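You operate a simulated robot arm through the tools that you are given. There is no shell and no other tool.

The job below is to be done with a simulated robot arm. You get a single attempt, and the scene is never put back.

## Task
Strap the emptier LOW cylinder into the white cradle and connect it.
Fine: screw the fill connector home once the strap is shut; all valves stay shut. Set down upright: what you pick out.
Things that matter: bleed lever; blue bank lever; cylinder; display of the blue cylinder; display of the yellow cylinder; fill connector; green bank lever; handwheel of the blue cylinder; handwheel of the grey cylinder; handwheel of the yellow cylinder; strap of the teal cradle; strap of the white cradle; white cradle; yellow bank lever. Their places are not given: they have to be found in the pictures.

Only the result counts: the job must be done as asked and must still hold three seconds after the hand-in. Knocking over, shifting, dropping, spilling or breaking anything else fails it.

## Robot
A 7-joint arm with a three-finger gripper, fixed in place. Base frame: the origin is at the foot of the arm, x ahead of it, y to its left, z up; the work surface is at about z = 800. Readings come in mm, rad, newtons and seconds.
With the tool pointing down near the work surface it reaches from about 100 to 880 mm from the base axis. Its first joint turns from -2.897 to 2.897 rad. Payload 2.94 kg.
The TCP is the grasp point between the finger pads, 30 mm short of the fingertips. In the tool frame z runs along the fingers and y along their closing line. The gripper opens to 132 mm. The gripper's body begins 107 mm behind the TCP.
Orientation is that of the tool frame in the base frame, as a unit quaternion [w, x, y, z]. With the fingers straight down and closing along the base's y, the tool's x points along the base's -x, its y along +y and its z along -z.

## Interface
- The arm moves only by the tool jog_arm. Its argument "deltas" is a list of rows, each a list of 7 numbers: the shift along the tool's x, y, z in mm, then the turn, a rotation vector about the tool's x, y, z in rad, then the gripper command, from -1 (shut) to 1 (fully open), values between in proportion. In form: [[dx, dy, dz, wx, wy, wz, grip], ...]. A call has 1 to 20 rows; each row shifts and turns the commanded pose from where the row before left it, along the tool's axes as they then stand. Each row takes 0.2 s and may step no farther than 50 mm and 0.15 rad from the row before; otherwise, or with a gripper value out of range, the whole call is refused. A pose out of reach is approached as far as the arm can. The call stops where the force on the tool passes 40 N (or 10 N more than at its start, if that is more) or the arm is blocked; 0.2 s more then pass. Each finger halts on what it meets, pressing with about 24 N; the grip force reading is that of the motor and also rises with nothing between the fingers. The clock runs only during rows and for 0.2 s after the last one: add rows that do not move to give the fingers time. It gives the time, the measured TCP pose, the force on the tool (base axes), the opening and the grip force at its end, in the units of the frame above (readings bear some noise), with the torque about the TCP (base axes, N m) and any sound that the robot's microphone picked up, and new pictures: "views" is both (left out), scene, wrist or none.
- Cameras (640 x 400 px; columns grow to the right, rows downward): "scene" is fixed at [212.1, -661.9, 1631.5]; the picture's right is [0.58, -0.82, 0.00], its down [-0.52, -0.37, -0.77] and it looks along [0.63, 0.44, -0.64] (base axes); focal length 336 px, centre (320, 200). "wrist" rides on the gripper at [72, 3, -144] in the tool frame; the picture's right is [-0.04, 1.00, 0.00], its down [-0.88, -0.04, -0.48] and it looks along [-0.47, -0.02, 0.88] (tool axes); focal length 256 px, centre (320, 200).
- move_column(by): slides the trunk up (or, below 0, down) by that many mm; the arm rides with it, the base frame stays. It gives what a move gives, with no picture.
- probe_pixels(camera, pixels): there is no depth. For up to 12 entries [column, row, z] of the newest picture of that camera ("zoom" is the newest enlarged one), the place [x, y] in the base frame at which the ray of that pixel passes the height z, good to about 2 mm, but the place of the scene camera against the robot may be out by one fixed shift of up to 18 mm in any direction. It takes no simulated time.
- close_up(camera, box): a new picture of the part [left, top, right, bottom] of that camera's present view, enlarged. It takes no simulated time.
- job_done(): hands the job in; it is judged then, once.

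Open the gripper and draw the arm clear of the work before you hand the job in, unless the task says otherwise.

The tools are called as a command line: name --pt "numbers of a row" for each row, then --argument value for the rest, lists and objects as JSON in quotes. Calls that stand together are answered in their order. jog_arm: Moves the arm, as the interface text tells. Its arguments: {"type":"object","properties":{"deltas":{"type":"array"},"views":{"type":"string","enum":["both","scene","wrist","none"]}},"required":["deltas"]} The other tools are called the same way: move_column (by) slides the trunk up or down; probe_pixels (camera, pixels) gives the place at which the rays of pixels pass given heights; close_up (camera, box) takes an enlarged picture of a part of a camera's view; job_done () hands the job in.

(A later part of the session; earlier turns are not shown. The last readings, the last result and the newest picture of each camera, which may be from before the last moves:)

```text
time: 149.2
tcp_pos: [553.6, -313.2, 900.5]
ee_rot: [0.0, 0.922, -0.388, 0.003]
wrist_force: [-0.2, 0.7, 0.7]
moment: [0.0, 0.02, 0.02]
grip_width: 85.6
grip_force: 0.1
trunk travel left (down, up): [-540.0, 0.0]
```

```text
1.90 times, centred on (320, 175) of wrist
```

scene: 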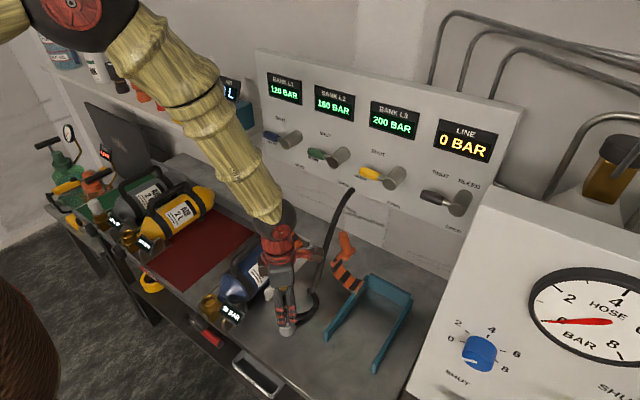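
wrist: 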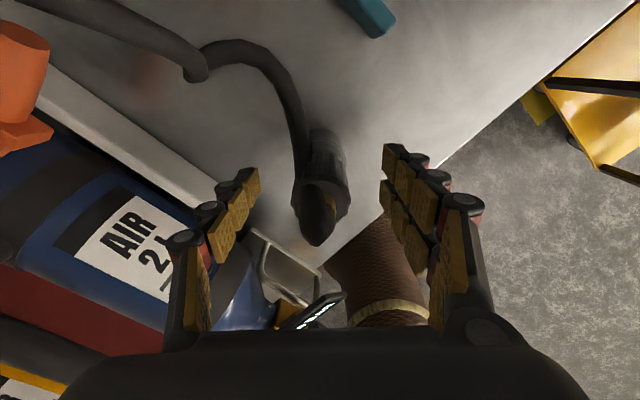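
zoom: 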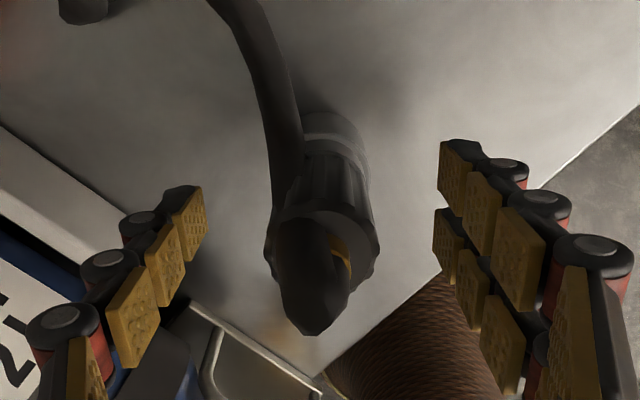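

I now see the hose comes off the connector's top and drops beside it on the upper-left of the picture; the pads (left/right) will close on the collar just clear of it. I close the fingers.

jog_arm --pt "0 1 0 0 0 0 0" --pt "0 0 0 0 0 0 -0.3" --pt "0 0 0 0 0 0 -1" --pt "0 0 0 0 0 0 -1" --pt "0 0 0 0 0 0 -1" --pt "0 0 0 0 0 0 -1" --pt "0 0 0 0 0 0 -1" --views "both"

close_up --camera "wrist" --box '[220, 70, 420, 280]'

```text
time: 150.8
tcp_pos: [551.5, -312.6, 898.3]
ee_rot: [-0.001, 0.922, -0.387, 0.003]
wrist_force: [5.8, 7.1, 0.7]
moment: [0.33, -0.16, 0.07]
grip_width: 36.0
grip_force: 24.2
trunk travel left (down, up): [-540.0, 0.0]
```

scene: 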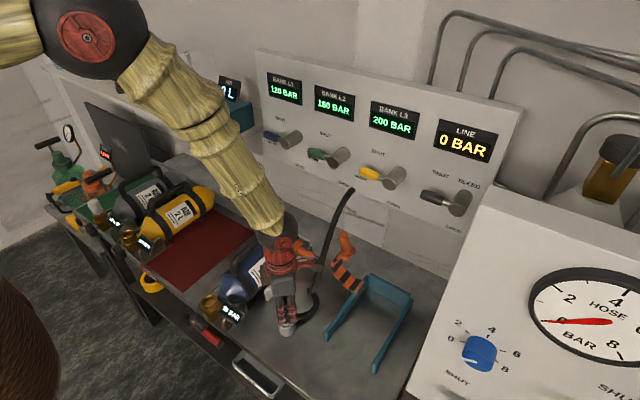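
wrist: 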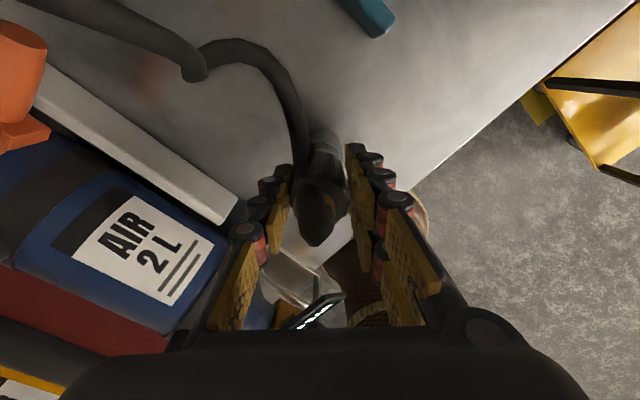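

```text
1.90 times, centred on (320, 175) of wrist
```

zoom: 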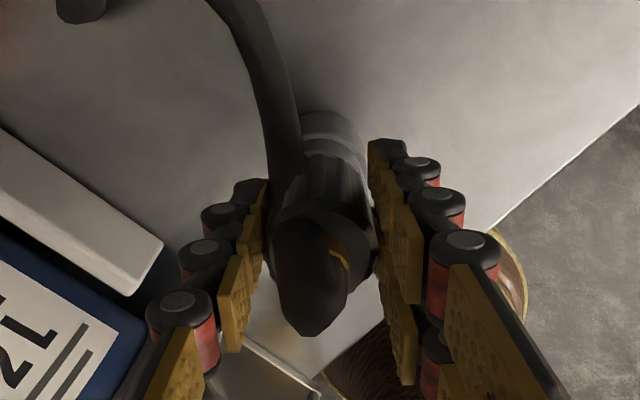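

The collar is held (36.0 mm). I lift slowly 20 mm and check weight and what comes along.

jog_arm --pt "0 0 -6 0 0 0 -1" --pt "0 0 -7 0 0 0 -1" --pt "0 0 -7 0 0 0 -1" --pt "0 0 0 0 0 0 -1" --pt "0 0 0 0 0 0 -1" --views "both"

close_up --camera "scene" --box '[220, 250, 360, 360]'

```text
time: 152.0
tcp_pos: [550.6, -313.7, 919.5]
ee_rot: [-0.001, 0.922, -0.387, 0.003]
wrist_force: [0.2, 0.5, -1.6]
moment: [0.03, 0.0, 0.0]
grip_width: 36.1
grip_force: 23.7
trunk travel left (down, up): [-540.0, 0.0]
```

scene: 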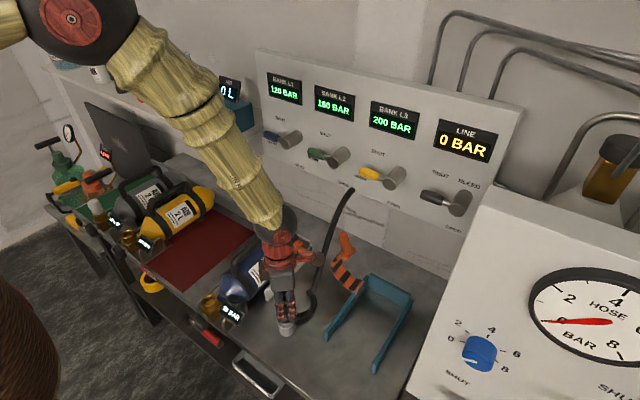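
wrist: 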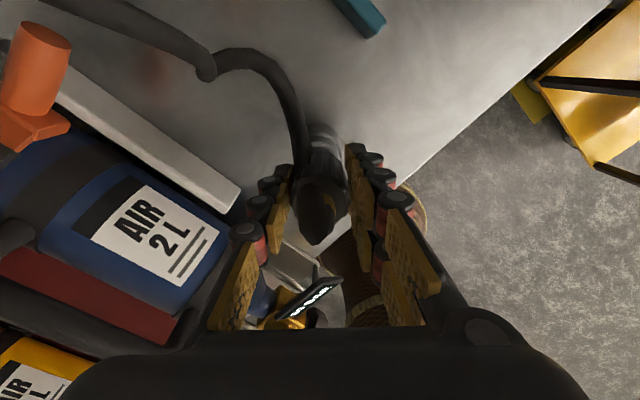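

```text
3.64 times, centred on (290, 305) of scene
```

zoom: 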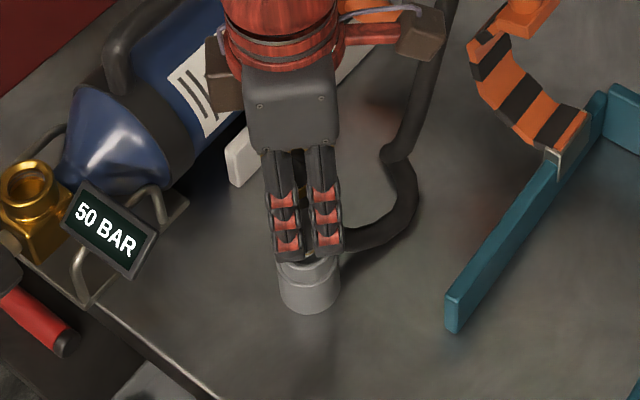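

The silver cup seems to stay on the table as a parking dock while the connector rises. I lift another 45 mm and look again.

jog_arm --pt "0 0 -15 0 0 0 -1" --pt "0 0 -15 0 0 0 -1" --pt "0 0 -15 0 0 0 -1" --pt "0 0 0 0 0 0 -1" --pt "0 0 0 0 0 0 -1" --views "both"

close_up --camera "scene" --box '[220, 230, 360, 340]'

```text
time: 153.2
tcp_pos: [548.8, -315.6, 961.6]
ee_rot: [-0.002, 0.922, -0.387, 0.003]
wrist_force: [-1.7, 0.2, -0.8]
moment: [-0.01, -0.01, -0.01]
grip_width: 36.0
grip_force: 24.3
trunk travel left (down, up): [-540.0, 0.0]
```

scene: 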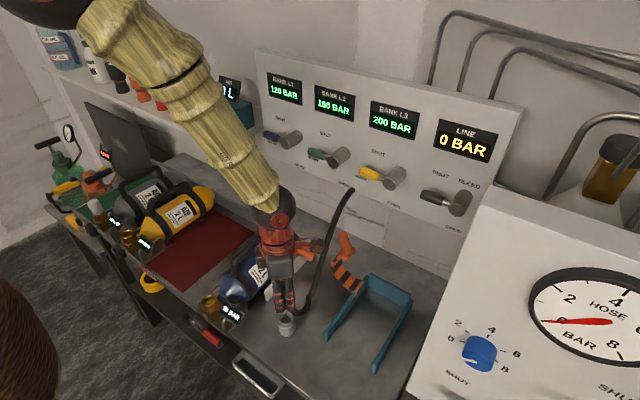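
wrist: 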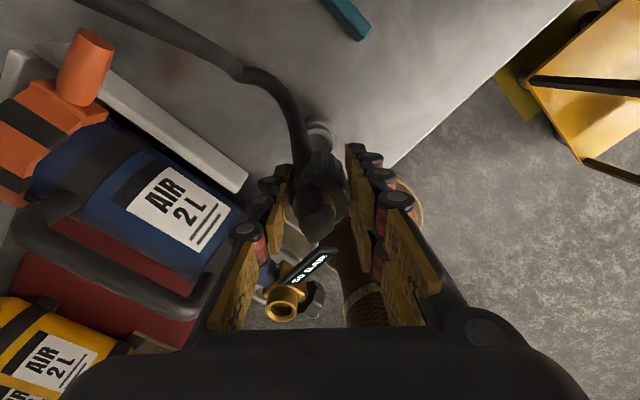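

```text
3.64 times, centred on (290, 285) of scene
```

zoom: 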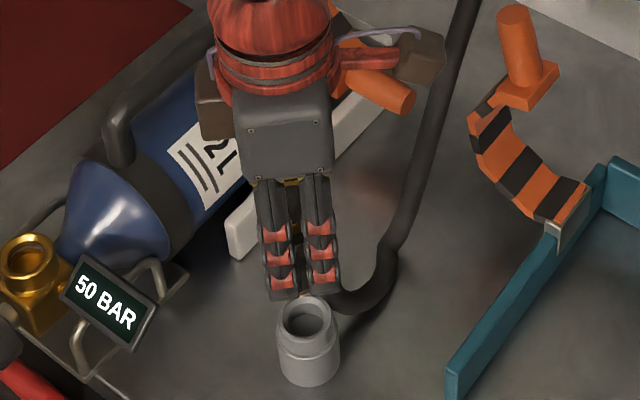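

The silver piece is a dock cup; the connector is free with its nozzle below the collar. The port is visible at (285,298) in the wrist view; I probe it and raise further.

probe_pixels --camera "wrist" --pixels '[[285, 296, 890], [285, 296, 895], [285, 296, 900], [272, 300, 895], [298, 293, 895], [319, 130, 860]]'

jog_arm --pt "0 0 -15 0 0 0 -1" --pt "0 0 -15 0 0 0 -1" --pt "0 0 -10 0 0 0 -1" --pt "0 0 0 0 0 0 -1" --views "both"

close_up --camera "scene" --box '[230, 220, 350, 320]'

close_up --camera "scene" --box '[180, 250, 300, 350]'

```text
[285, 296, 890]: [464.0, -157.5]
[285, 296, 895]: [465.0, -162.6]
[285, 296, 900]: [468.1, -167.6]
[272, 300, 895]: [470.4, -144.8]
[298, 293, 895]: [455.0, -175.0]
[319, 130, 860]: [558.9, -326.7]
```

```text
time: 154.2
tcp_pos: [549.7, -314.9, 1002.2]
ee_rot: [-0.002, 0.922, -0.387, 0.003]
wrist_force: [0.5, -0.8, -1.0]
moment: [0.0, 0.0, -0.01]
grip_width: 36.0
grip_force: 24.1
trunk travel left (down, up): [-540.0, 0.0]
```

scene: 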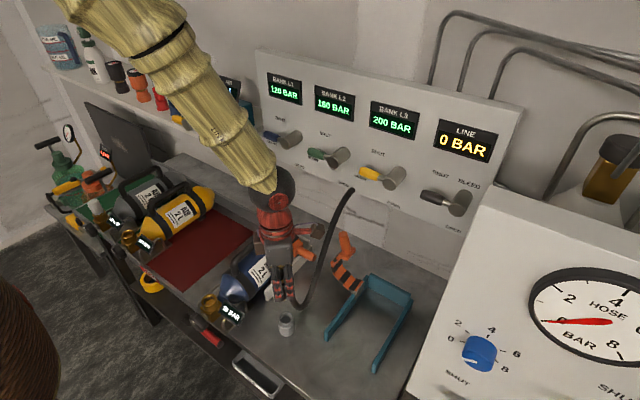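
wrist: 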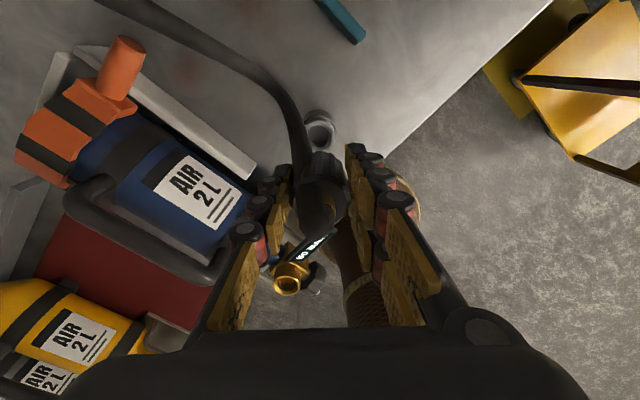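

```text
4.00 times, centred on (290, 270) of scene
```

zoom: 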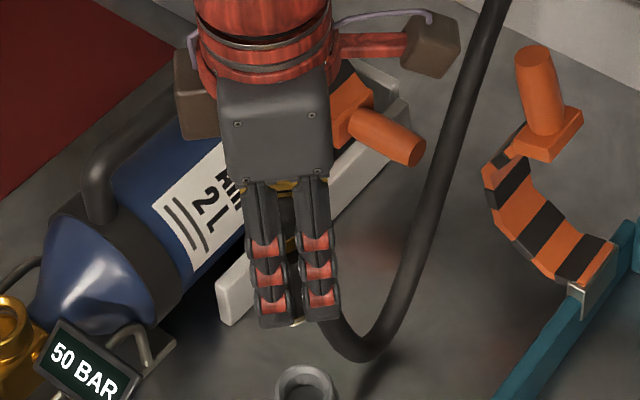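

```text
4.00 times, centred on (240, 300) of scene
```

zoom: 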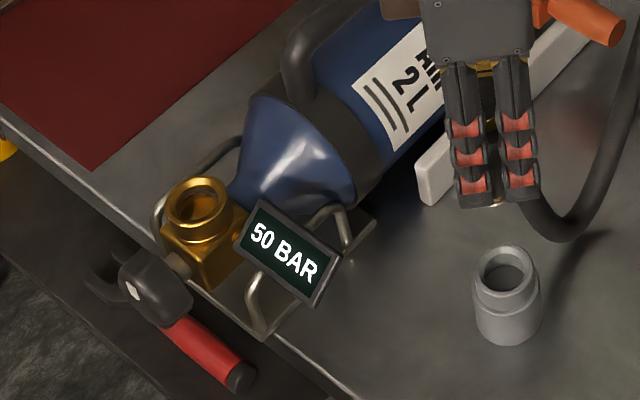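

Port seems near (463,-150) but height-dependent; I carry the connector at z≈1000 toward it slowly, watching the hose, stopping short above for a proper look.

jog_arm --pt "-19 -5.3 0 0 0 0 -1" --pt "-19 -5.3 0 0 0 0 -1" --pt "-19 -5.3 0 0 0 0 -1" --pt "-19 -5.3 0 0 0 0 -1" --pt "-19 -5.3 0 0 0 0 -1" --pt "0 0 0 0 0 0 -1" --views "both"

```text
time: 155.6
tcp_pos: [503.3, -230.4, 1001.6]
ee_rot: [-0.002, 0.922, -0.387, 0.002]
wrist_force: [0.0, -0.4, -2.2]
moment: [0.01, 0.0, -0.02]
grip_width: 36.2
grip_force: 23.7
trunk travel left (down, up): [-540.0, 0.0]
```

scene: 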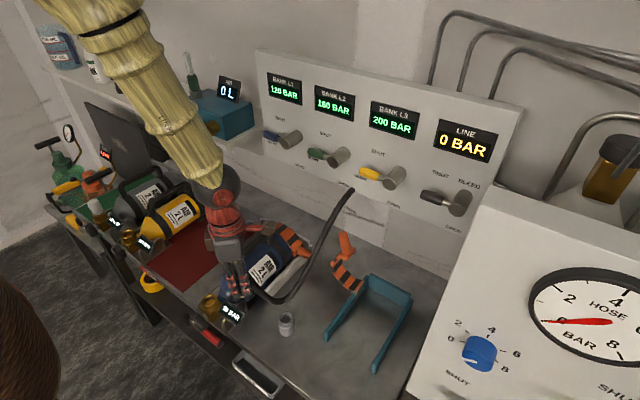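
wrist: 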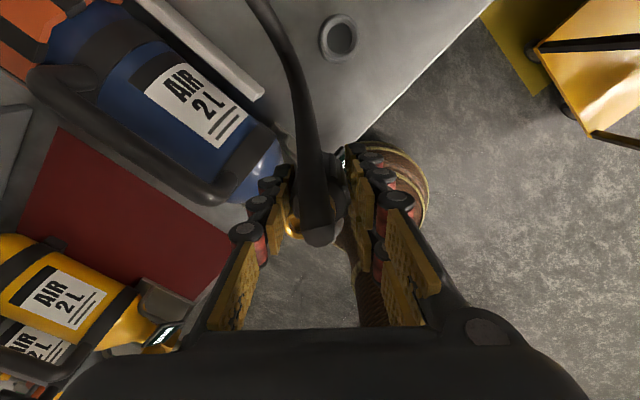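

The hose trails freely. To fix the port location I probe scene pixels: the port's original pixel (160.4,259.9) when it was at (463,72,900) by wrist, and its present pixel (210,300.8).

probe_pixels --camera "scene" --pixels '[[160.4, 259.9, 900], [160.4, 259.9, 895], [210, 300.8, 900], [210, 300.8, 895], [210, 300.8, 890], [210, 300.8, 885], [286, 319, 862], [232, 268, 830], [265.8, 291.3, 830]]'

close_up --camera "scene" --box '[170, 240, 300, 350]'

```text
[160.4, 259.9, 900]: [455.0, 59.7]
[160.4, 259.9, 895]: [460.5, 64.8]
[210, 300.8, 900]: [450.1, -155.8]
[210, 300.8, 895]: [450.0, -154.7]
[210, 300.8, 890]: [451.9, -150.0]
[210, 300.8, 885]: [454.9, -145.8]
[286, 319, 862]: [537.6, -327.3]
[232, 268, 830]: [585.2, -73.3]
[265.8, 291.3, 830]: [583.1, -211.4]
```

```text
3.64 times, centred on (235, 295) of scene
```

zoom: 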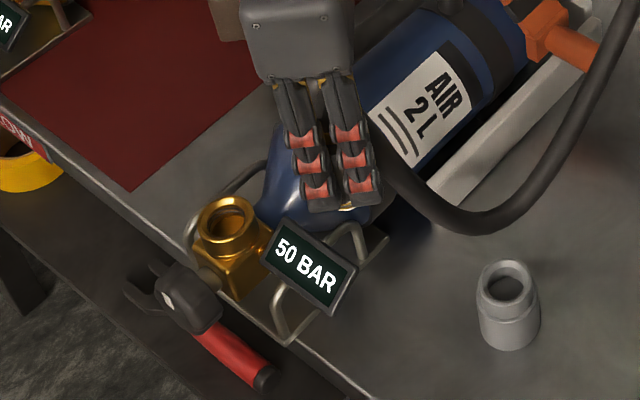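

To see the port from straight above (insensitive to height), I move the tool past it along −tool-x so that the camera itself is over the port.

jog_arm --pt "-19.6 -3 0 0 0 0 -1" --pt "-19.6 -3 0 0 0 0 -1" --pt "-19.6 -3 0 0 0 0 -1" --pt "-19.6 -3 0 0 0 0 -1" --pt "-19.6 -3 0 0 0 0 -1" --pt "-19.6 -3 0 0 0 0 -1" --pt "-19.6 -3 0 0 0 0 -1" --pt "-19.6 -3 0 0 0 0 -1" --pt "0 0 0 0 0 0 -1" --pt "0 0 0 0 0 0 -1" --views "both"

```text
time: 157.8
tcp_pos: [408.8, -99.7, 1000.0]
ee_rot: [-0.001, 0.922, -0.387, 0.003]
wrist_force: [-0.7, -0.4, -1.9]
moment: [-0.01, -0.03, 0.01]
grip_width: 35.9
grip_force: 23.9
trunk travel left (down, up): [-540.0, 0.0]
```

scene: 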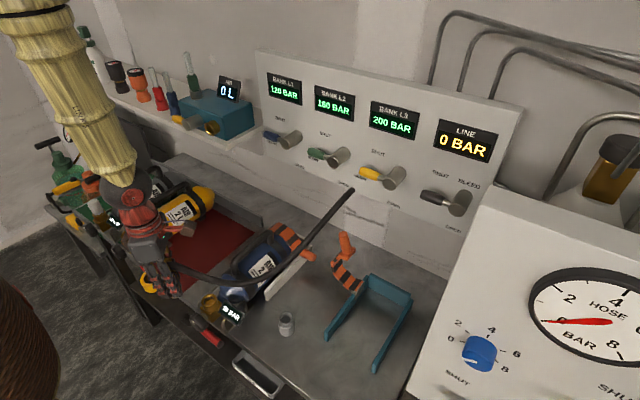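
wrist: 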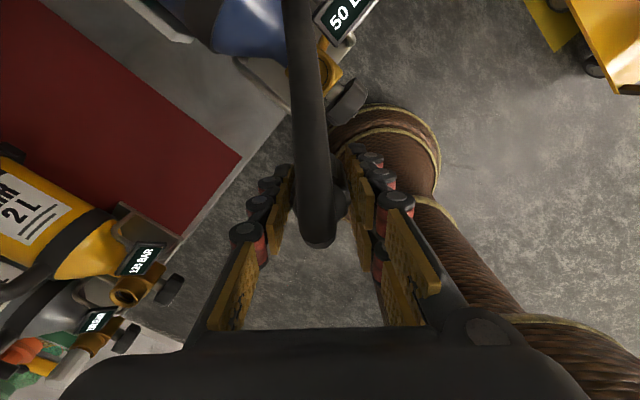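

The hose hides the port (ring at ~(318,70)). I shift 40 mm sideways so that the port shows to the right of the hose.

jog_arm --pt "0 -20 0 0 0 0 -1" --pt "0 -20 0 0 0 0 -1" --pt "0 0 0 0 0 0 -1" --pt "0 0 0 0 0 0 -1" --views "wrist"

close_up --camera "wrist" --box '[290, 10, 430, 140]'

```text
time: 158.8
tcp_pos: [437.5, -68.1, 1000.7]
ee_rot: [-0.001, 0.922, -0.386, 0.003]
wrist_force: [-0.3, 0.1, -2.0]
moment: [0.01, -0.01, -0.01]
grip_width: 35.7
grip_force: 23.9
trunk travel left (down, up): [-540.0, 0.0]
```

wrist: 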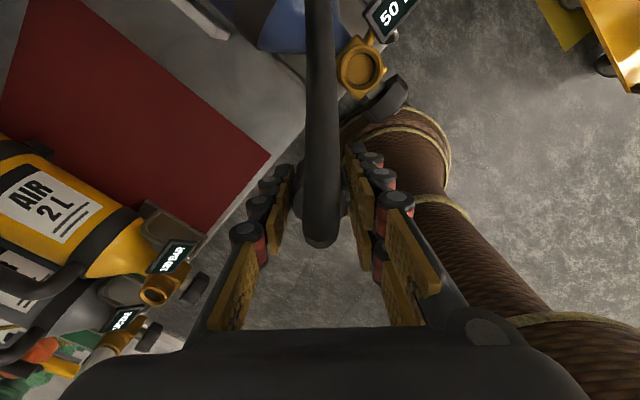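

```text
3.08 times, centred on (360, 75) of wrist
```

zoom: 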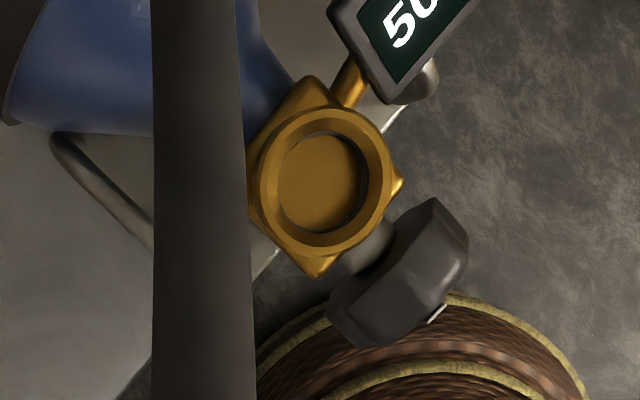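

Clear view of the port ring, centre at (326,181) in the zoom. I probe it at several heights, plus its rim edges.

probe_pixels --camera "zoom" --pixels '[[326, 181, 880], [326, 181, 890], [326, 181, 900], [260, 181, 893], [391, 181, 893], [326, 107, 893], [326, 257, 893], [320, 182, 870], [410, 270, 870]]'

```text
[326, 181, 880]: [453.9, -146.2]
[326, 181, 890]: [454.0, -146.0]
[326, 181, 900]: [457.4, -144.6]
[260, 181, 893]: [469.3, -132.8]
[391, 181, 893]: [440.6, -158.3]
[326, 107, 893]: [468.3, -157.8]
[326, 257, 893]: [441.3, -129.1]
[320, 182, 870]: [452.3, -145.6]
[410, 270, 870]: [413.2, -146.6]
```

The port centre is (455,-144.5). To know the connector's axis relative to the TCP precisely, I measure the dock cup the same way: move so the camera is above the dock.

jog_arm --pt "18.2 5.3 0 0 0 0 -1" --pt "18.2 5.3 0 0 0 0 -1" --pt "18.2 5.3 0 0 0 0 -1" --pt "18.2 5.3 0 0 0 0 -1" --pt "18.2 5.3 0 0 0 0 -1" --pt "18.2 5.3 0 0 0 0 -1" --pt "18.2 5.3 0 0 0 0 -1" --pt "18.2 5.3 0 0 0 0 -1" --pt "18.2 5.3 0 0 0 0 -1" --pt "18.2 5.3 0 0 0 0 -1" --pt "0 0 0 0 0 0 -1" --pt "0 0 0 0 0 0 -1" --views "wrist"

close_up --camera "wrist" --box '[290, 10, 430, 140]'

```text
time: 161.4
tcp_pos: [526.2, -239.5, 1000.4]
ee_rot: [-0.002, 0.922, -0.386, 0.003]
wrist_force: [0.6, -0.4, -1.4]
moment: [-0.01, -0.02, 0.01]
grip_width: 35.8
grip_force: 24.4
trunk travel left (down, up): [-540.0, 0.0]
```

wrist: 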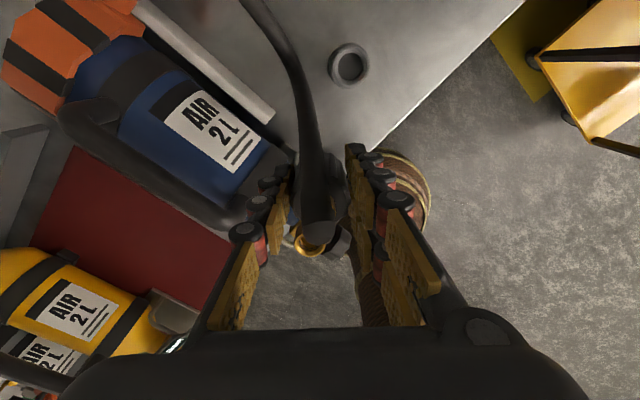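

```text
3.08 times, centred on (360, 75) of wrist
```

zoom: 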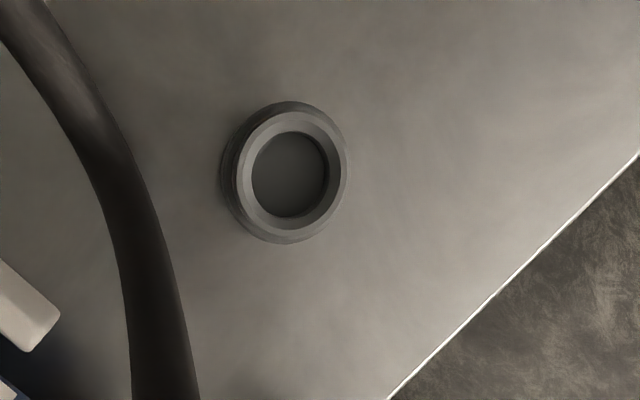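

The dock rim centre is at (292,174) in the zoom. I probe it and its edges.

probe_pixels --camera "zoom" --pixels '[[292, 174, 862], [292, 174, 855], [289, 175, 862], [240, 174, 862], [346, 174, 862], [292, 107, 862], [292, 241, 862]]'

```text
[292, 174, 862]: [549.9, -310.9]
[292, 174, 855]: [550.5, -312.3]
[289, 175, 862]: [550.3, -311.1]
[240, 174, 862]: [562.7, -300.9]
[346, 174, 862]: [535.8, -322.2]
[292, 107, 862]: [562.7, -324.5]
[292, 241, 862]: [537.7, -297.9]
```

Dock axis is (550,-311.4), so the held connector's axis is about (−1.5,+1.2) mm from the TCP. Target TCP over the port is therefore (456.5,-145.7). I move there at z≈1000.

jog_arm --pt "-19.3 -2.7 0 0 0 0 -1" --pt "-19.3 -2.7 0 0 0 0 -1" --pt "-19.3 -2.7 0 0 0 0 -1" --pt "-19.3 -2.7 0 0 0 0 -1" --pt "-19.3 -2.7 0 0 0 0 -1" --pt "-19.3 -2.7 0 0 0 0 -1" --pt "0 0 0 0 0 0 -1" --pt "0 0 0 0 0 0 -1" --views "both"

close_up --camera "scene" --box '[150, 230, 280, 340]'

```text
time: 163.2
tcp_pos: [458.9, -145.9, 1002.0]
ee_rot: [-0.001, 0.922, -0.387, 0.004]
wrist_force: [0.1, 0.6, -1.8]
moment: [-0.02, -0.01, -0.01]
grip_width: 35.9
grip_force: 23.7
trunk travel left (down, up): [-540.0, 0.0]
```

scene: 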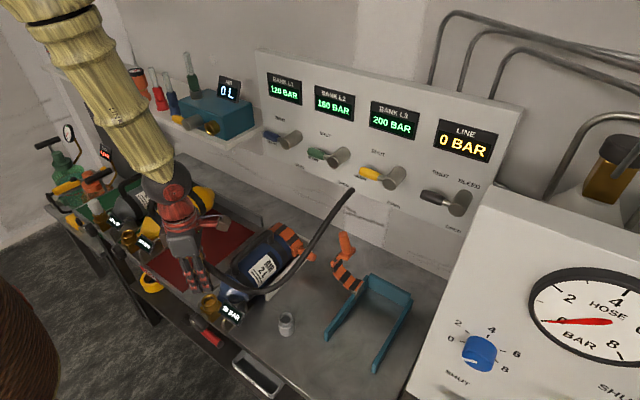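
wrist: 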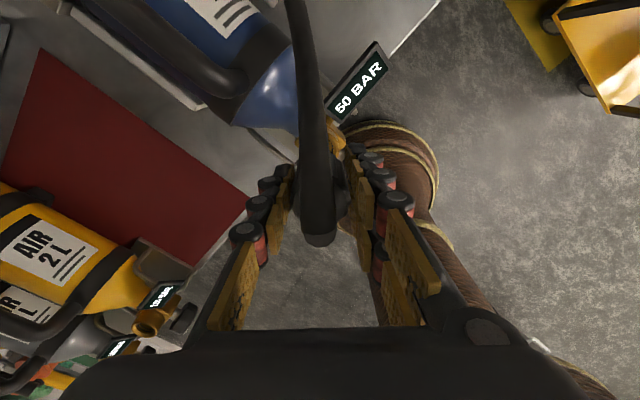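

```text
3.64 times, centred on (215, 285) of scene
```

zoom: 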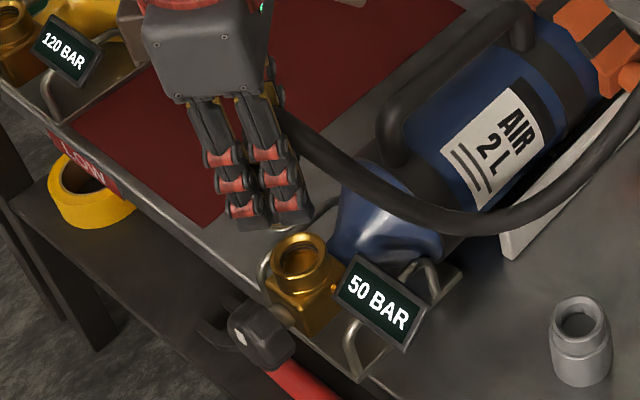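

I correct by (−2.4, 0.2) mm and lower to z≈960 (nozzle tip still above the rim), then re-check the position.

jog_arm --pt "-1.8 1.6 12 0 0 0 -1" --pt "0 0 14 0 0 0 -1" --pt "0 0 14 0 0 0 -1" --pt "0 0 0 0 0 0 -1" --pt "0 0 0 0 0 0 -1" --views "both"

close_up --camera "scene" --box '[160, 240, 270, 330]'

close_up --camera "wrist" --box '[250, 90, 390, 230]'

```text
time: 164.4
tcp_pos: [455.2, -144.2, 962.5]
ee_rot: [-0.001, 0.922, -0.386, 0.004]
wrist_force: [0.4, 0.6, -1.3]
moment: [0.0, 0.03, -0.03]
grip_width: 35.9
grip_force: 24.6
trunk travel left (down, up): [-540.0, 0.0]
```

scene: 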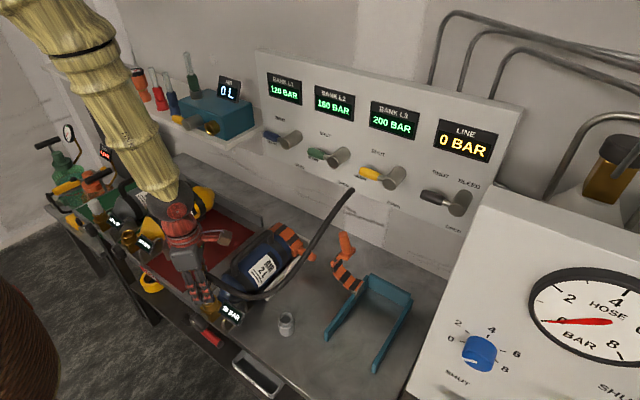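
wrist: 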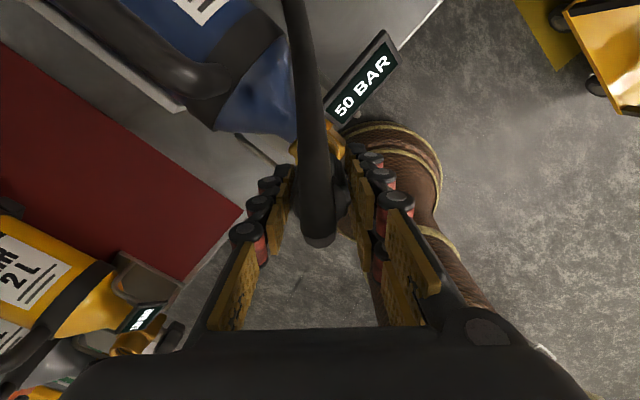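

```text
4.44 times, centred on (215, 285) of scene
```

zoom: 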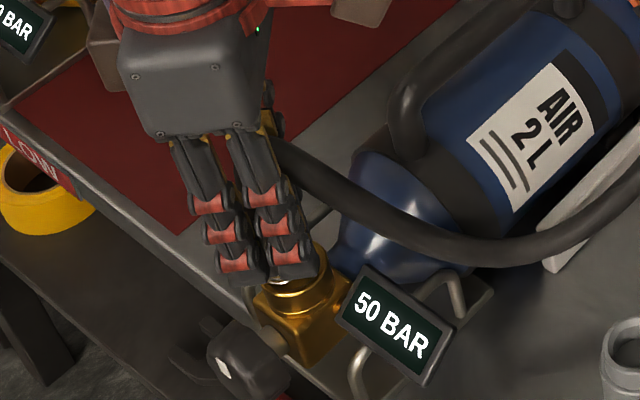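

```text
2.86 times, centred on (320, 160) of wrist
```

zoom: 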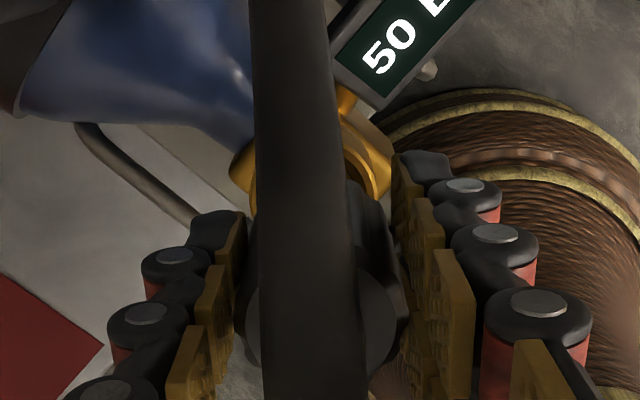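

I nudge +2 mm along tool x and lower in small steps until the nozzle touches or enters.

jog_arm --pt "2 0 5 0 0 0 -1" --pt "0 0 5 0 0 0 -1" --pt "0 0 4 0 0 0 -1" --pt "0 0 0 0 0 0 -1" --views "none"

jog_arm --pt "0 0 3 0 0 0 -1" --pt "0 0 2 0 0 0 -1" --pt "0 0 0 0 0 0 -1" --views "none"

```text
time: 165.4
tcp_pos: [458.8, -144.8, 948.2]
ee_rot: [-0.002, 0.922, -0.387, 0.005]
wrist_force: [5.0, 2.2, -1.1]
moment: [-0.08, -0.35, -0.06]
grip_width: 36.1
grip_force: 23.9
trunk travel left (down, up): [-540.0, 0.0]
```

```text
time: 166.2
tcp_pos: [458.9, -145.5, 944.3]
ee_rot: [-0.001, 0.922, -0.387, 0.005]
wrist_force: [5.2, 2.6, 16.7]
moment: [0.16, -0.15, -0.04]
grip_width: 36.2
grip_force: 23.9
trunk travel left (down, up): [-540.0, 0.0]
```

The nozzle touches with 17 N at z≈944. I start turning clockwise (wz+) gently and watch height, torque and sound.

jog_arm --pt "0 0.28 0.3 0 0 0.15 -1" --pt "0 0.28 0.3 0 0 0.15 -1" --pt "0 0.28 0.3 0 0 0.15 -1" --pt "0 0.28 0.3 0 0 0.15 -1" --pt "0 0 0 0 0 0 -1" --views "both"

```text
time: 167.4
tcp_pos: [456.6, -146.4, 943.4]
ee_rot: [-0.002, 0.766, -0.643, 0.003]
wrist_force: [8.8, 4.3, 15.1]
moment: [0.05, -0.34, -0.01]
grip_width: 35.8
grip_force: 24.0
trunk travel left (down, up): [-540.0, 0.0]
```

scene: 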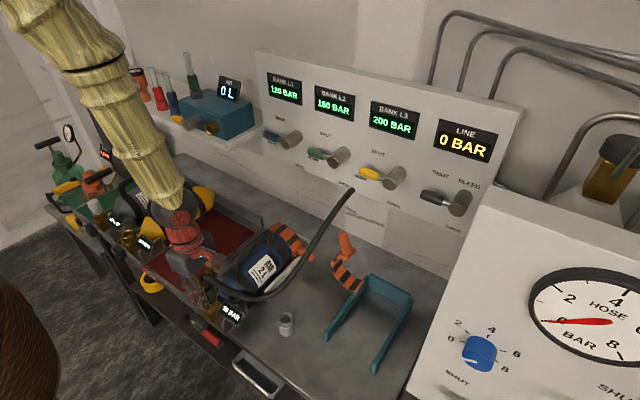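
wrist: 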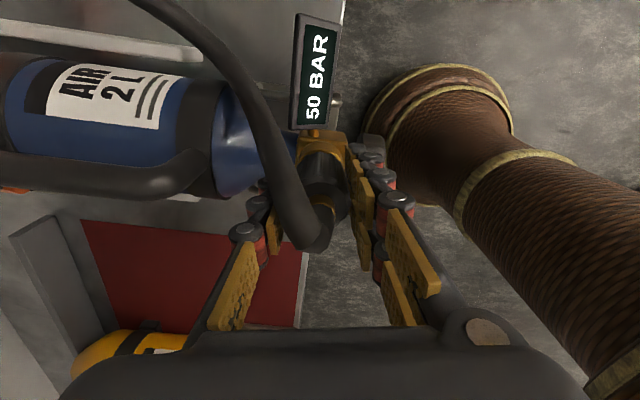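

No torque yet. I enlarge this clearer view of the nozzle at the port to judge alignment.

close_up --camera "wrist" --box '[250, 100, 400, 250]'

close_up --camera "scene" --box '[170, 240, 270, 330]'

```text
2.67 times, centred on (325, 175) of wrist
```

zoom: 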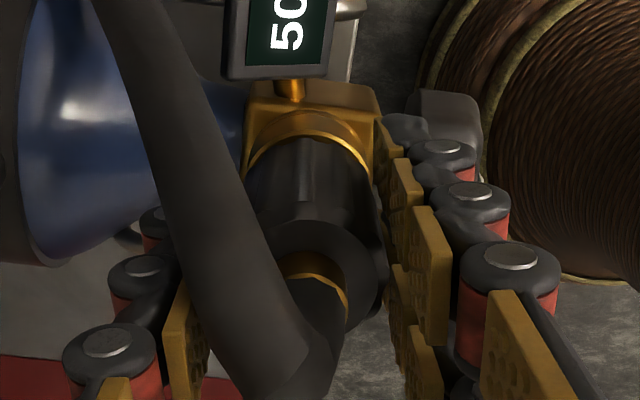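

```text
4.44 times, centred on (220, 285) of scene
```

zoom: 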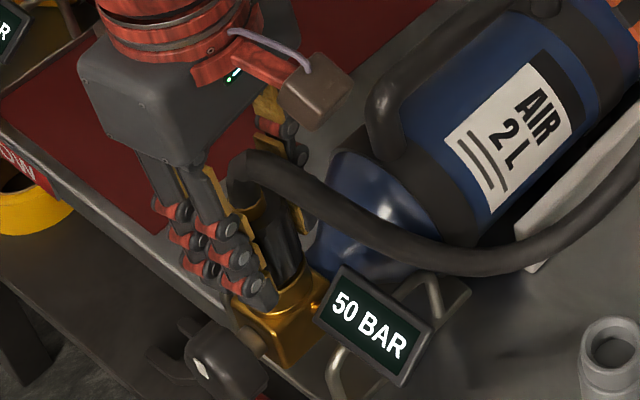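

The collar sits squarely on the ring. I relieve the side force by (+2,+1) mm and continue turning clockwise with a light downward feed.

jog_arm --pt "-0.6 -2.1 0 0 0 0.05 -1" --pt "0 0 0.3 0 0 0.15 -1" --pt "0 0 0.3 0 0 0.15 -1" --pt "0 0 0.3 0 0 0.15 -1" --pt "0 0 0.3 0 0 0.15 -1" --pt "0 0 0 0 0 0 -1" --views "none"

```text
time: 168.8
tcp_pos: [454.3, -144.9, 942.0]
ee_rot: [0.002, -0.521, 0.853, -0.001]
wrist_force: [-13.0, -4.5, 11.1]
moment: [0.06, 0.41, -0.01]
grip_width: 36.2
grip_force: 24.1
trunk travel left (down, up): [-540.0, 0.0]
```

Fitting the positions, the connector axis is ≈4 mm behind the TCP (tool −x), so I must orbit the TCP while turning. I relieve the side force and continue turning with that compensation.

jog_arm --pt "2.2 2.2 0 0 0 0 -1" --pt "-0.15 0.6 0.3 0 0 0.15 -1" --pt "-0.15 0.6 0.3 0 0 0.15 -1" --pt "-0.15 0.6 0.3 0 0 0.15 -1" --pt "-0.15 0.6 0.3 0 0 0.15 -1" --pt "0 0 0 0 0 0 -1" --views "none"

```text
time: 170.2
tcp_pos: [453.3, -143.7, 940.3]
ee_rot: [0.004, -0.245, 0.969, -0.002]
wrist_force: [-0.1, 7.9, 12.4]
moment: [0.15, 0.19, 0.01]
grip_width: 35.9
grip_force: 23.9
trunk travel left (down, up): [-540.0, 0.0]
```

It keeps going down ~1.5 mm per 0.6 rad at constant 12 N — it appears to be threading. I relieve the y force and continue with a slightly larger feed.

jog_arm --pt "-0.8 1.5 0 0 0 0 -1" --pt "-0.15 0.6 0.5 0 0 0.15 -1" --pt "-0.15 0.6 0.5 0 0 0.15 -1" --pt "-0.15 0.6 0.5 0 0 0.15 -1" --pt "-0.15 0.6 0.5 0 0 0.15 -1" --pt "0 0 0 0 0 0 -1" --views "both"

close_up --camera "scene" --box '[170, 240, 270, 330]'

```text
time: 171.6
tcp_pos: [453.2, -141.0, 937.8]
ee_rot: [0.004, 0.051, 0.999, -0.001]
wrist_force: [1.4, -9.0, 16.3]
moment: [-0.34, -0.21, -0.03]
grip_width: 36.1
grip_force: 24.3
trunk travel left (down, up): [-540.0, 0.0]
```

scene: 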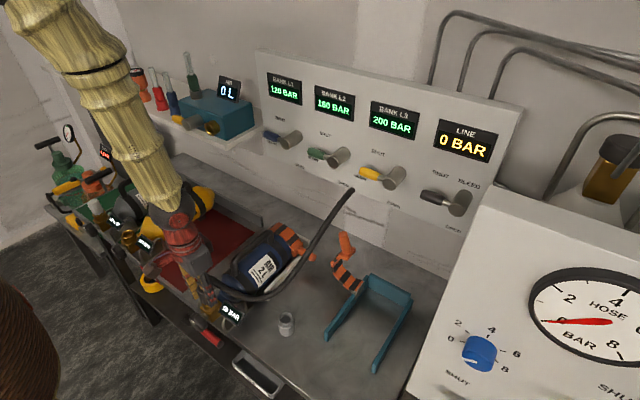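
wrist: 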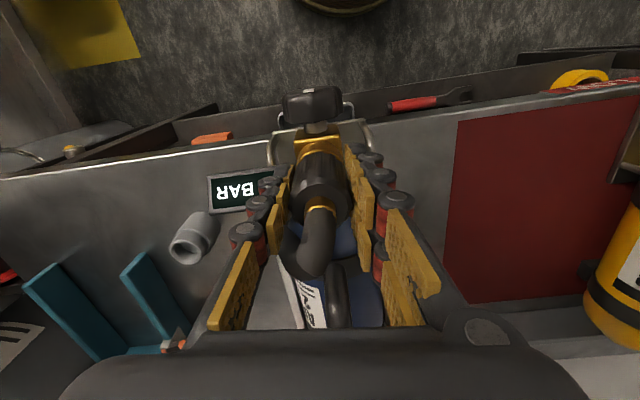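

```text
4.44 times, centred on (220, 285) of scene
```

zoom: 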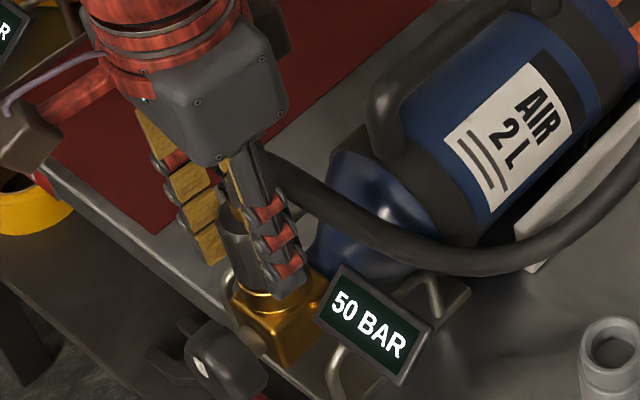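

z is 937.8 now. I test without turning: relieve y, then push 1 mm straight down to see whether it is rigid (i.e. really threaded).

jog_arm --pt "-0.2 -1.8 0 0 0 0 -1" --pt "0 0 1.5 0 0 0 -1" --pt "0 0 0 0 0 0 -1" --pt "0 0 0 0 0 0 -1" --views "none"

```text
time: 172.6
tcp_pos: [452.7, -142.6, 936.3]
ee_rot: [0.004, 0.051, 0.999, 0.0]
wrist_force: [6.2, 3.4, 15.9]
moment: [0.08, -0.27, -0.02]
grip_width: 35.9
grip_force: 24.1
trunk travel left (down, up): [-540.0, 0.0]
```

Pushing moved it 1.5 mm with no force rise, so either it slides in or the collar slips in my pads. I look closely at the collar in the fingers.

jog_arm --pt "0 0 0 0 0 0 -1" --views "both"

close_up --camera "wrist" --box '[240, 100, 400, 260]'

close_up --camera "scene" --box '[185, 265, 245, 315]'

```text
time: 173.0
tcp_pos: [453.8, -140.5, 936.2]
ee_rot: [0.003, 0.05, 0.999, 0.0]
wrist_force: [7.3, 4.6, 16.9]
moment: [0.18, -0.31, 0.04]
grip_width: 35.9
grip_force: 24.1
trunk travel left (down, up): [-540.0, 0.0]
```

scene: 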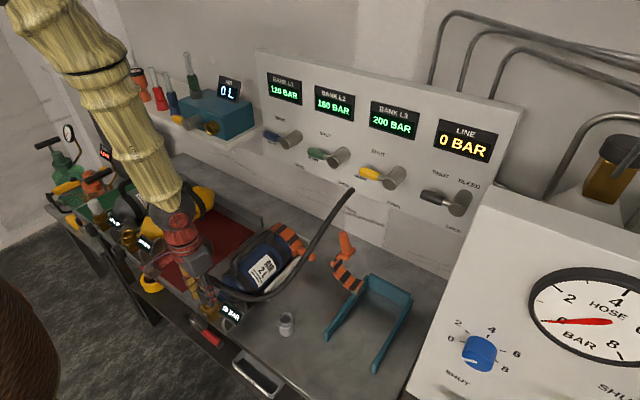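
wrist: 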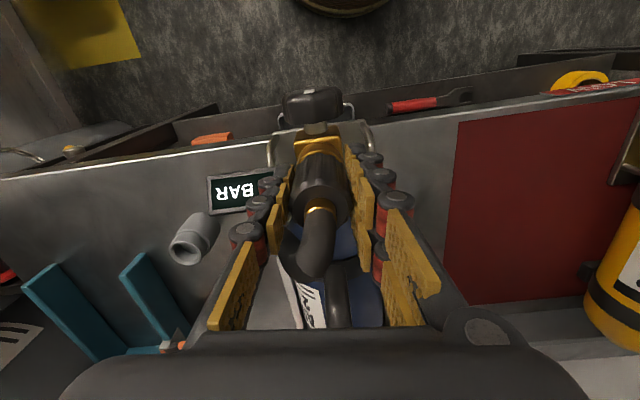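

```text
2.50 times, centred on (320, 180) of wrist
```

zoom: 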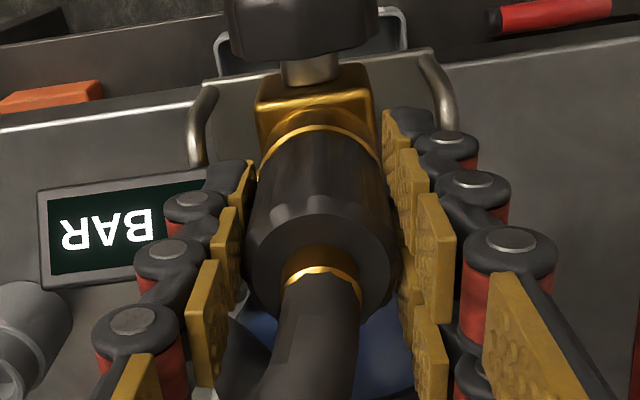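

```text
8.00 times, centred on (215, 290) of scene
```

zoom: 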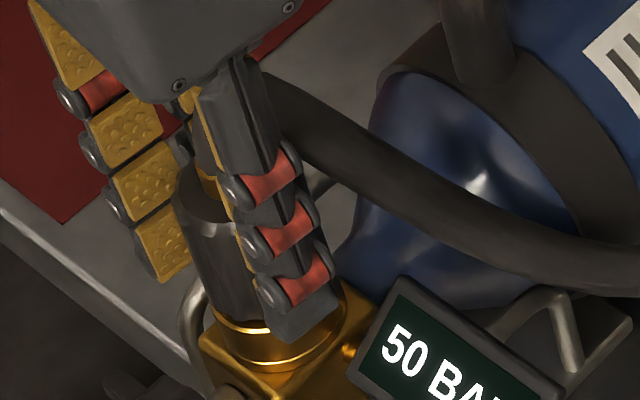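

The collar bottom is flush with the port ring, just as it sat in the dock. I relieve the side load and continue turning clockwise to see whether torque or a sound shows it going home.

jog_arm --pt "-1.5 1.1 -0.5 0 0 0 -1" --pt "-0.1 0.5 0 0 0 0.15 -1" --pt "-0.1 0.5 0 0 0 0.15 -1" --pt "-0.1 0.5 0 0 0 0.15 -1" --pt "-0.1 0.5 0 0 0 0.15 -1" --pt "0 0 0 0 0 0 -1" --views "none"

```text
time: 174.4
tcp_pos: [453.7, -139.6, 937.5]
ee_rot: [0.002, 0.344, 0.939, 0.001]
wrist_force: [-10.4, -3.9, 10.0]
moment: [-0.28, 0.25, -0.05]
grip_width: 35.8
grip_force: 24.6
trunk travel left (down, up): [-540.0, 0.0]
```

The TCP positions fit a 4 mm circle about the port axis (457,-142), so the nozzle really is held by the port. I relieve the side force and keep turning with the proper orbit.

jog_arm --pt "1.2 -2.2 0 0 0 0 -1" --pt "0 0.6 0.1 0 0 0.15 -1" --pt "0 0.6 0.1 0 0 0.15 -1" --pt "0 0.6 0.1 0 0 0.15 -1" --pt "0 0.6 0.1 0 0 0.15 -1" --pt "0 0.6 0.1 0 0 0.15 -1" --pt "0 0 0 0 0 0 -1" --views "none"

jog_arm --pt "0 0 0 0 0 0 -1" --views "both"

close_up --camera "scene" --box '[185, 265, 245, 315]'

close_up --camera "wrist" --box '[240, 100, 400, 260]'

```text
time: 176.0
tcp_pos: [455.5, -139.2, 937.2]
ee_rot: [0.003, 0.664, 0.748, 0.002]
wrist_force: [-2.6, 3.5, 9.2]
moment: [-0.3, 0.01, 0.0]
grip_width: 36.1
grip_force: 23.9
trunk travel left (down, up): [-540.0, 0.0]
```

```text
time: 176.4
tcp_pos: [455.3, -138.9, 935.7]
ee_rot: [0.003, 0.664, 0.748, 0.001]
wrist_force: [-3.5, 2.5, 9.4]
moment: [-0.21, -0.02, 0.02]
grip_width: 36.0
grip_force: 23.9
trunk travel left (down, up): [-540.0, 0.0]
```

scene: 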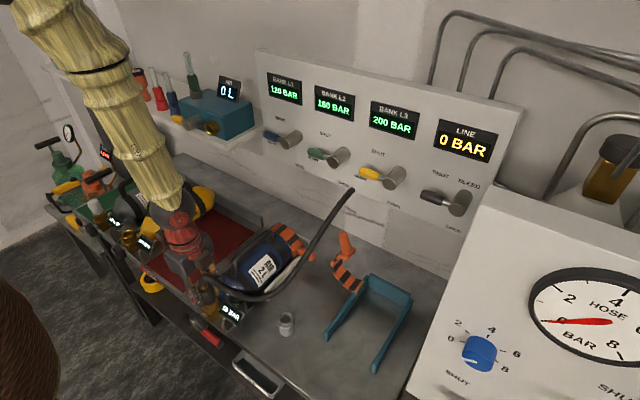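
wrist: 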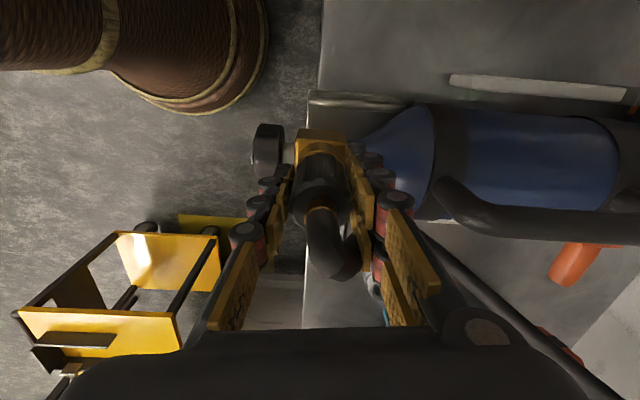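

```text
8.00 times, centred on (215, 290) of scene
```

zoom: 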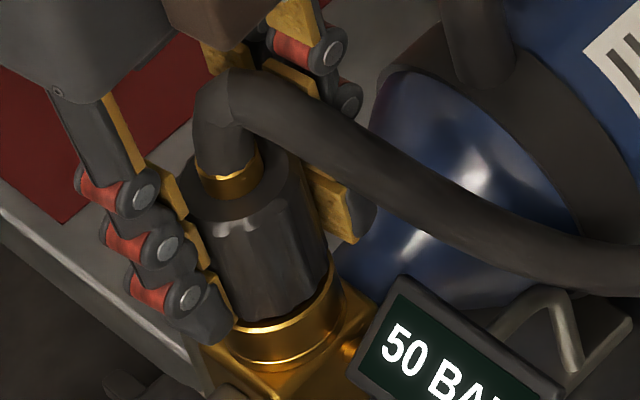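

```text
2.50 times, centred on (320, 180) of wrist
```

zoom: 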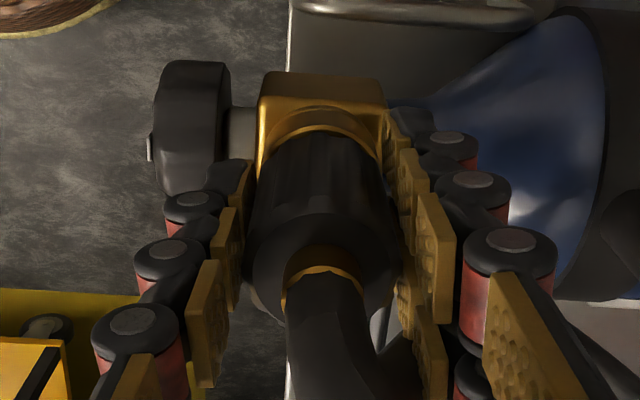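

The collar sits in the gold ring and turns freely so far (218° turned). I carry on clockwise toward the end of this stroke.

jog_arm --pt "0 0.6 0.1 0 0 0.15 -1" --pt "0 0.6 0.1 0 0 0.15 -1" --pt "0 0.6 0.1 0 0 0.15 -1" --pt "0 0.6 0.1 0 0 0.15 -1" --pt "0 0.6 0.1 0 0 0.15 -1" --pt "0 0 0 0 0 0 -1" --views "none"

jog_arm --pt "0 0.6 0.1 0 0 0.15 -1" --pt "0 0.6 0.1 0 0 0.15 -1" --pt "0 0.6 0.1 0 0 0.15 -1" --pt "0 0.6 0.1 0 0 0.15 -1" --pt "0 0 0 0 0 0 -1" --views "none"

```text
time: 177.8
tcp_pos: [457.1, -139.5, 936.6]
ee_rot: [0.001, 0.892, 0.452, 0.003]
wrist_force: [-6.3, -1.2, 7.8]
moment: [-0.37, 0.44, 0.02]
grip_width: 35.8
grip_force: 23.7
trunk travel left (down, up): [-540.0, 0.0]
```

```text
time: 179.0
tcp_pos: [459.0, -140.4, 936.2]
ee_rot: [0.001, 0.986, 0.169, 0.002]
wrist_force: [-6.0, 5.1, 7.4]
moment: [0.14, 0.31, -0.02]
grip_width: 35.7
grip_force: 24.4
trunk travel left (down, up): [-540.0, 0.0]
```

295° turned, upward force slowly falling (connector moving down). Before re-gripping I check how the hose lies relative to the fingers.

jog_arm --pt "-0.9 -1.4 0 0 0 0 -1" --pt "0 0 0 0 0 0 -1" --views "both"

close_up --camera "scene" --box '[180, 230, 270, 320]'

close_up --camera "wrist" --box '[220, 90, 420, 270]'

```text
time: 179.6
tcp_pos: [459.3, -140.3, 935.2]
ee_rot: [0.001, 0.986, 0.169, 0.004]
wrist_force: [-0.6, 2.5, 4.1]
moment: [0.01, 0.34, -0.01]
grip_width: 35.9
grip_force: 23.5
trunk travel left (down, up): [-540.0, 0.0]
```

scene: 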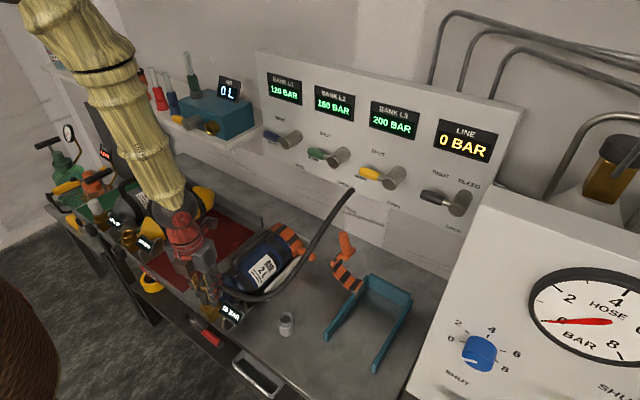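
wrist: 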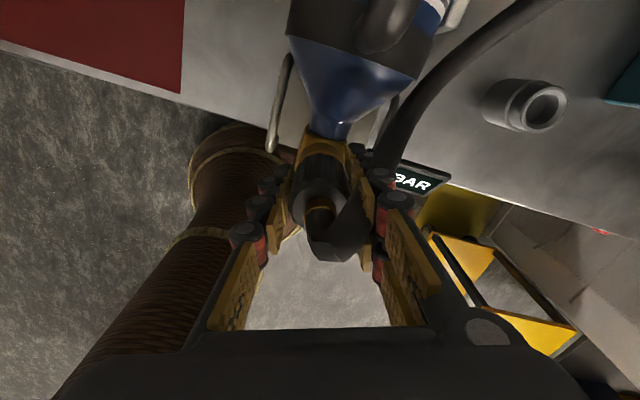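

```text
4.44 times, centred on (225, 275) of scene
```

zoom: 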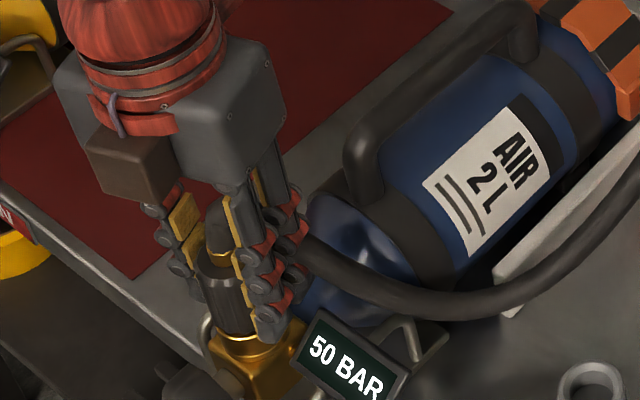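

```text
2.22 times, centred on (320, 180) of wrist
```

zoom: 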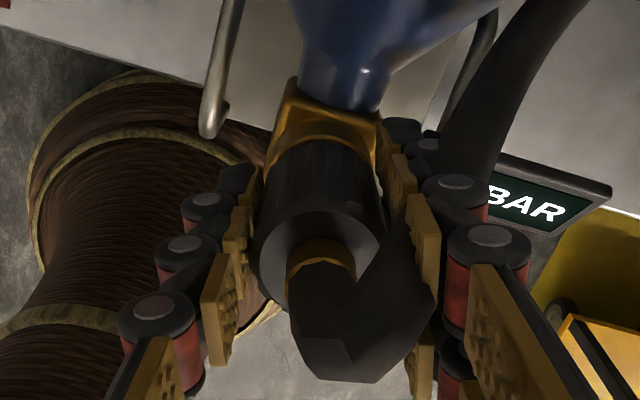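

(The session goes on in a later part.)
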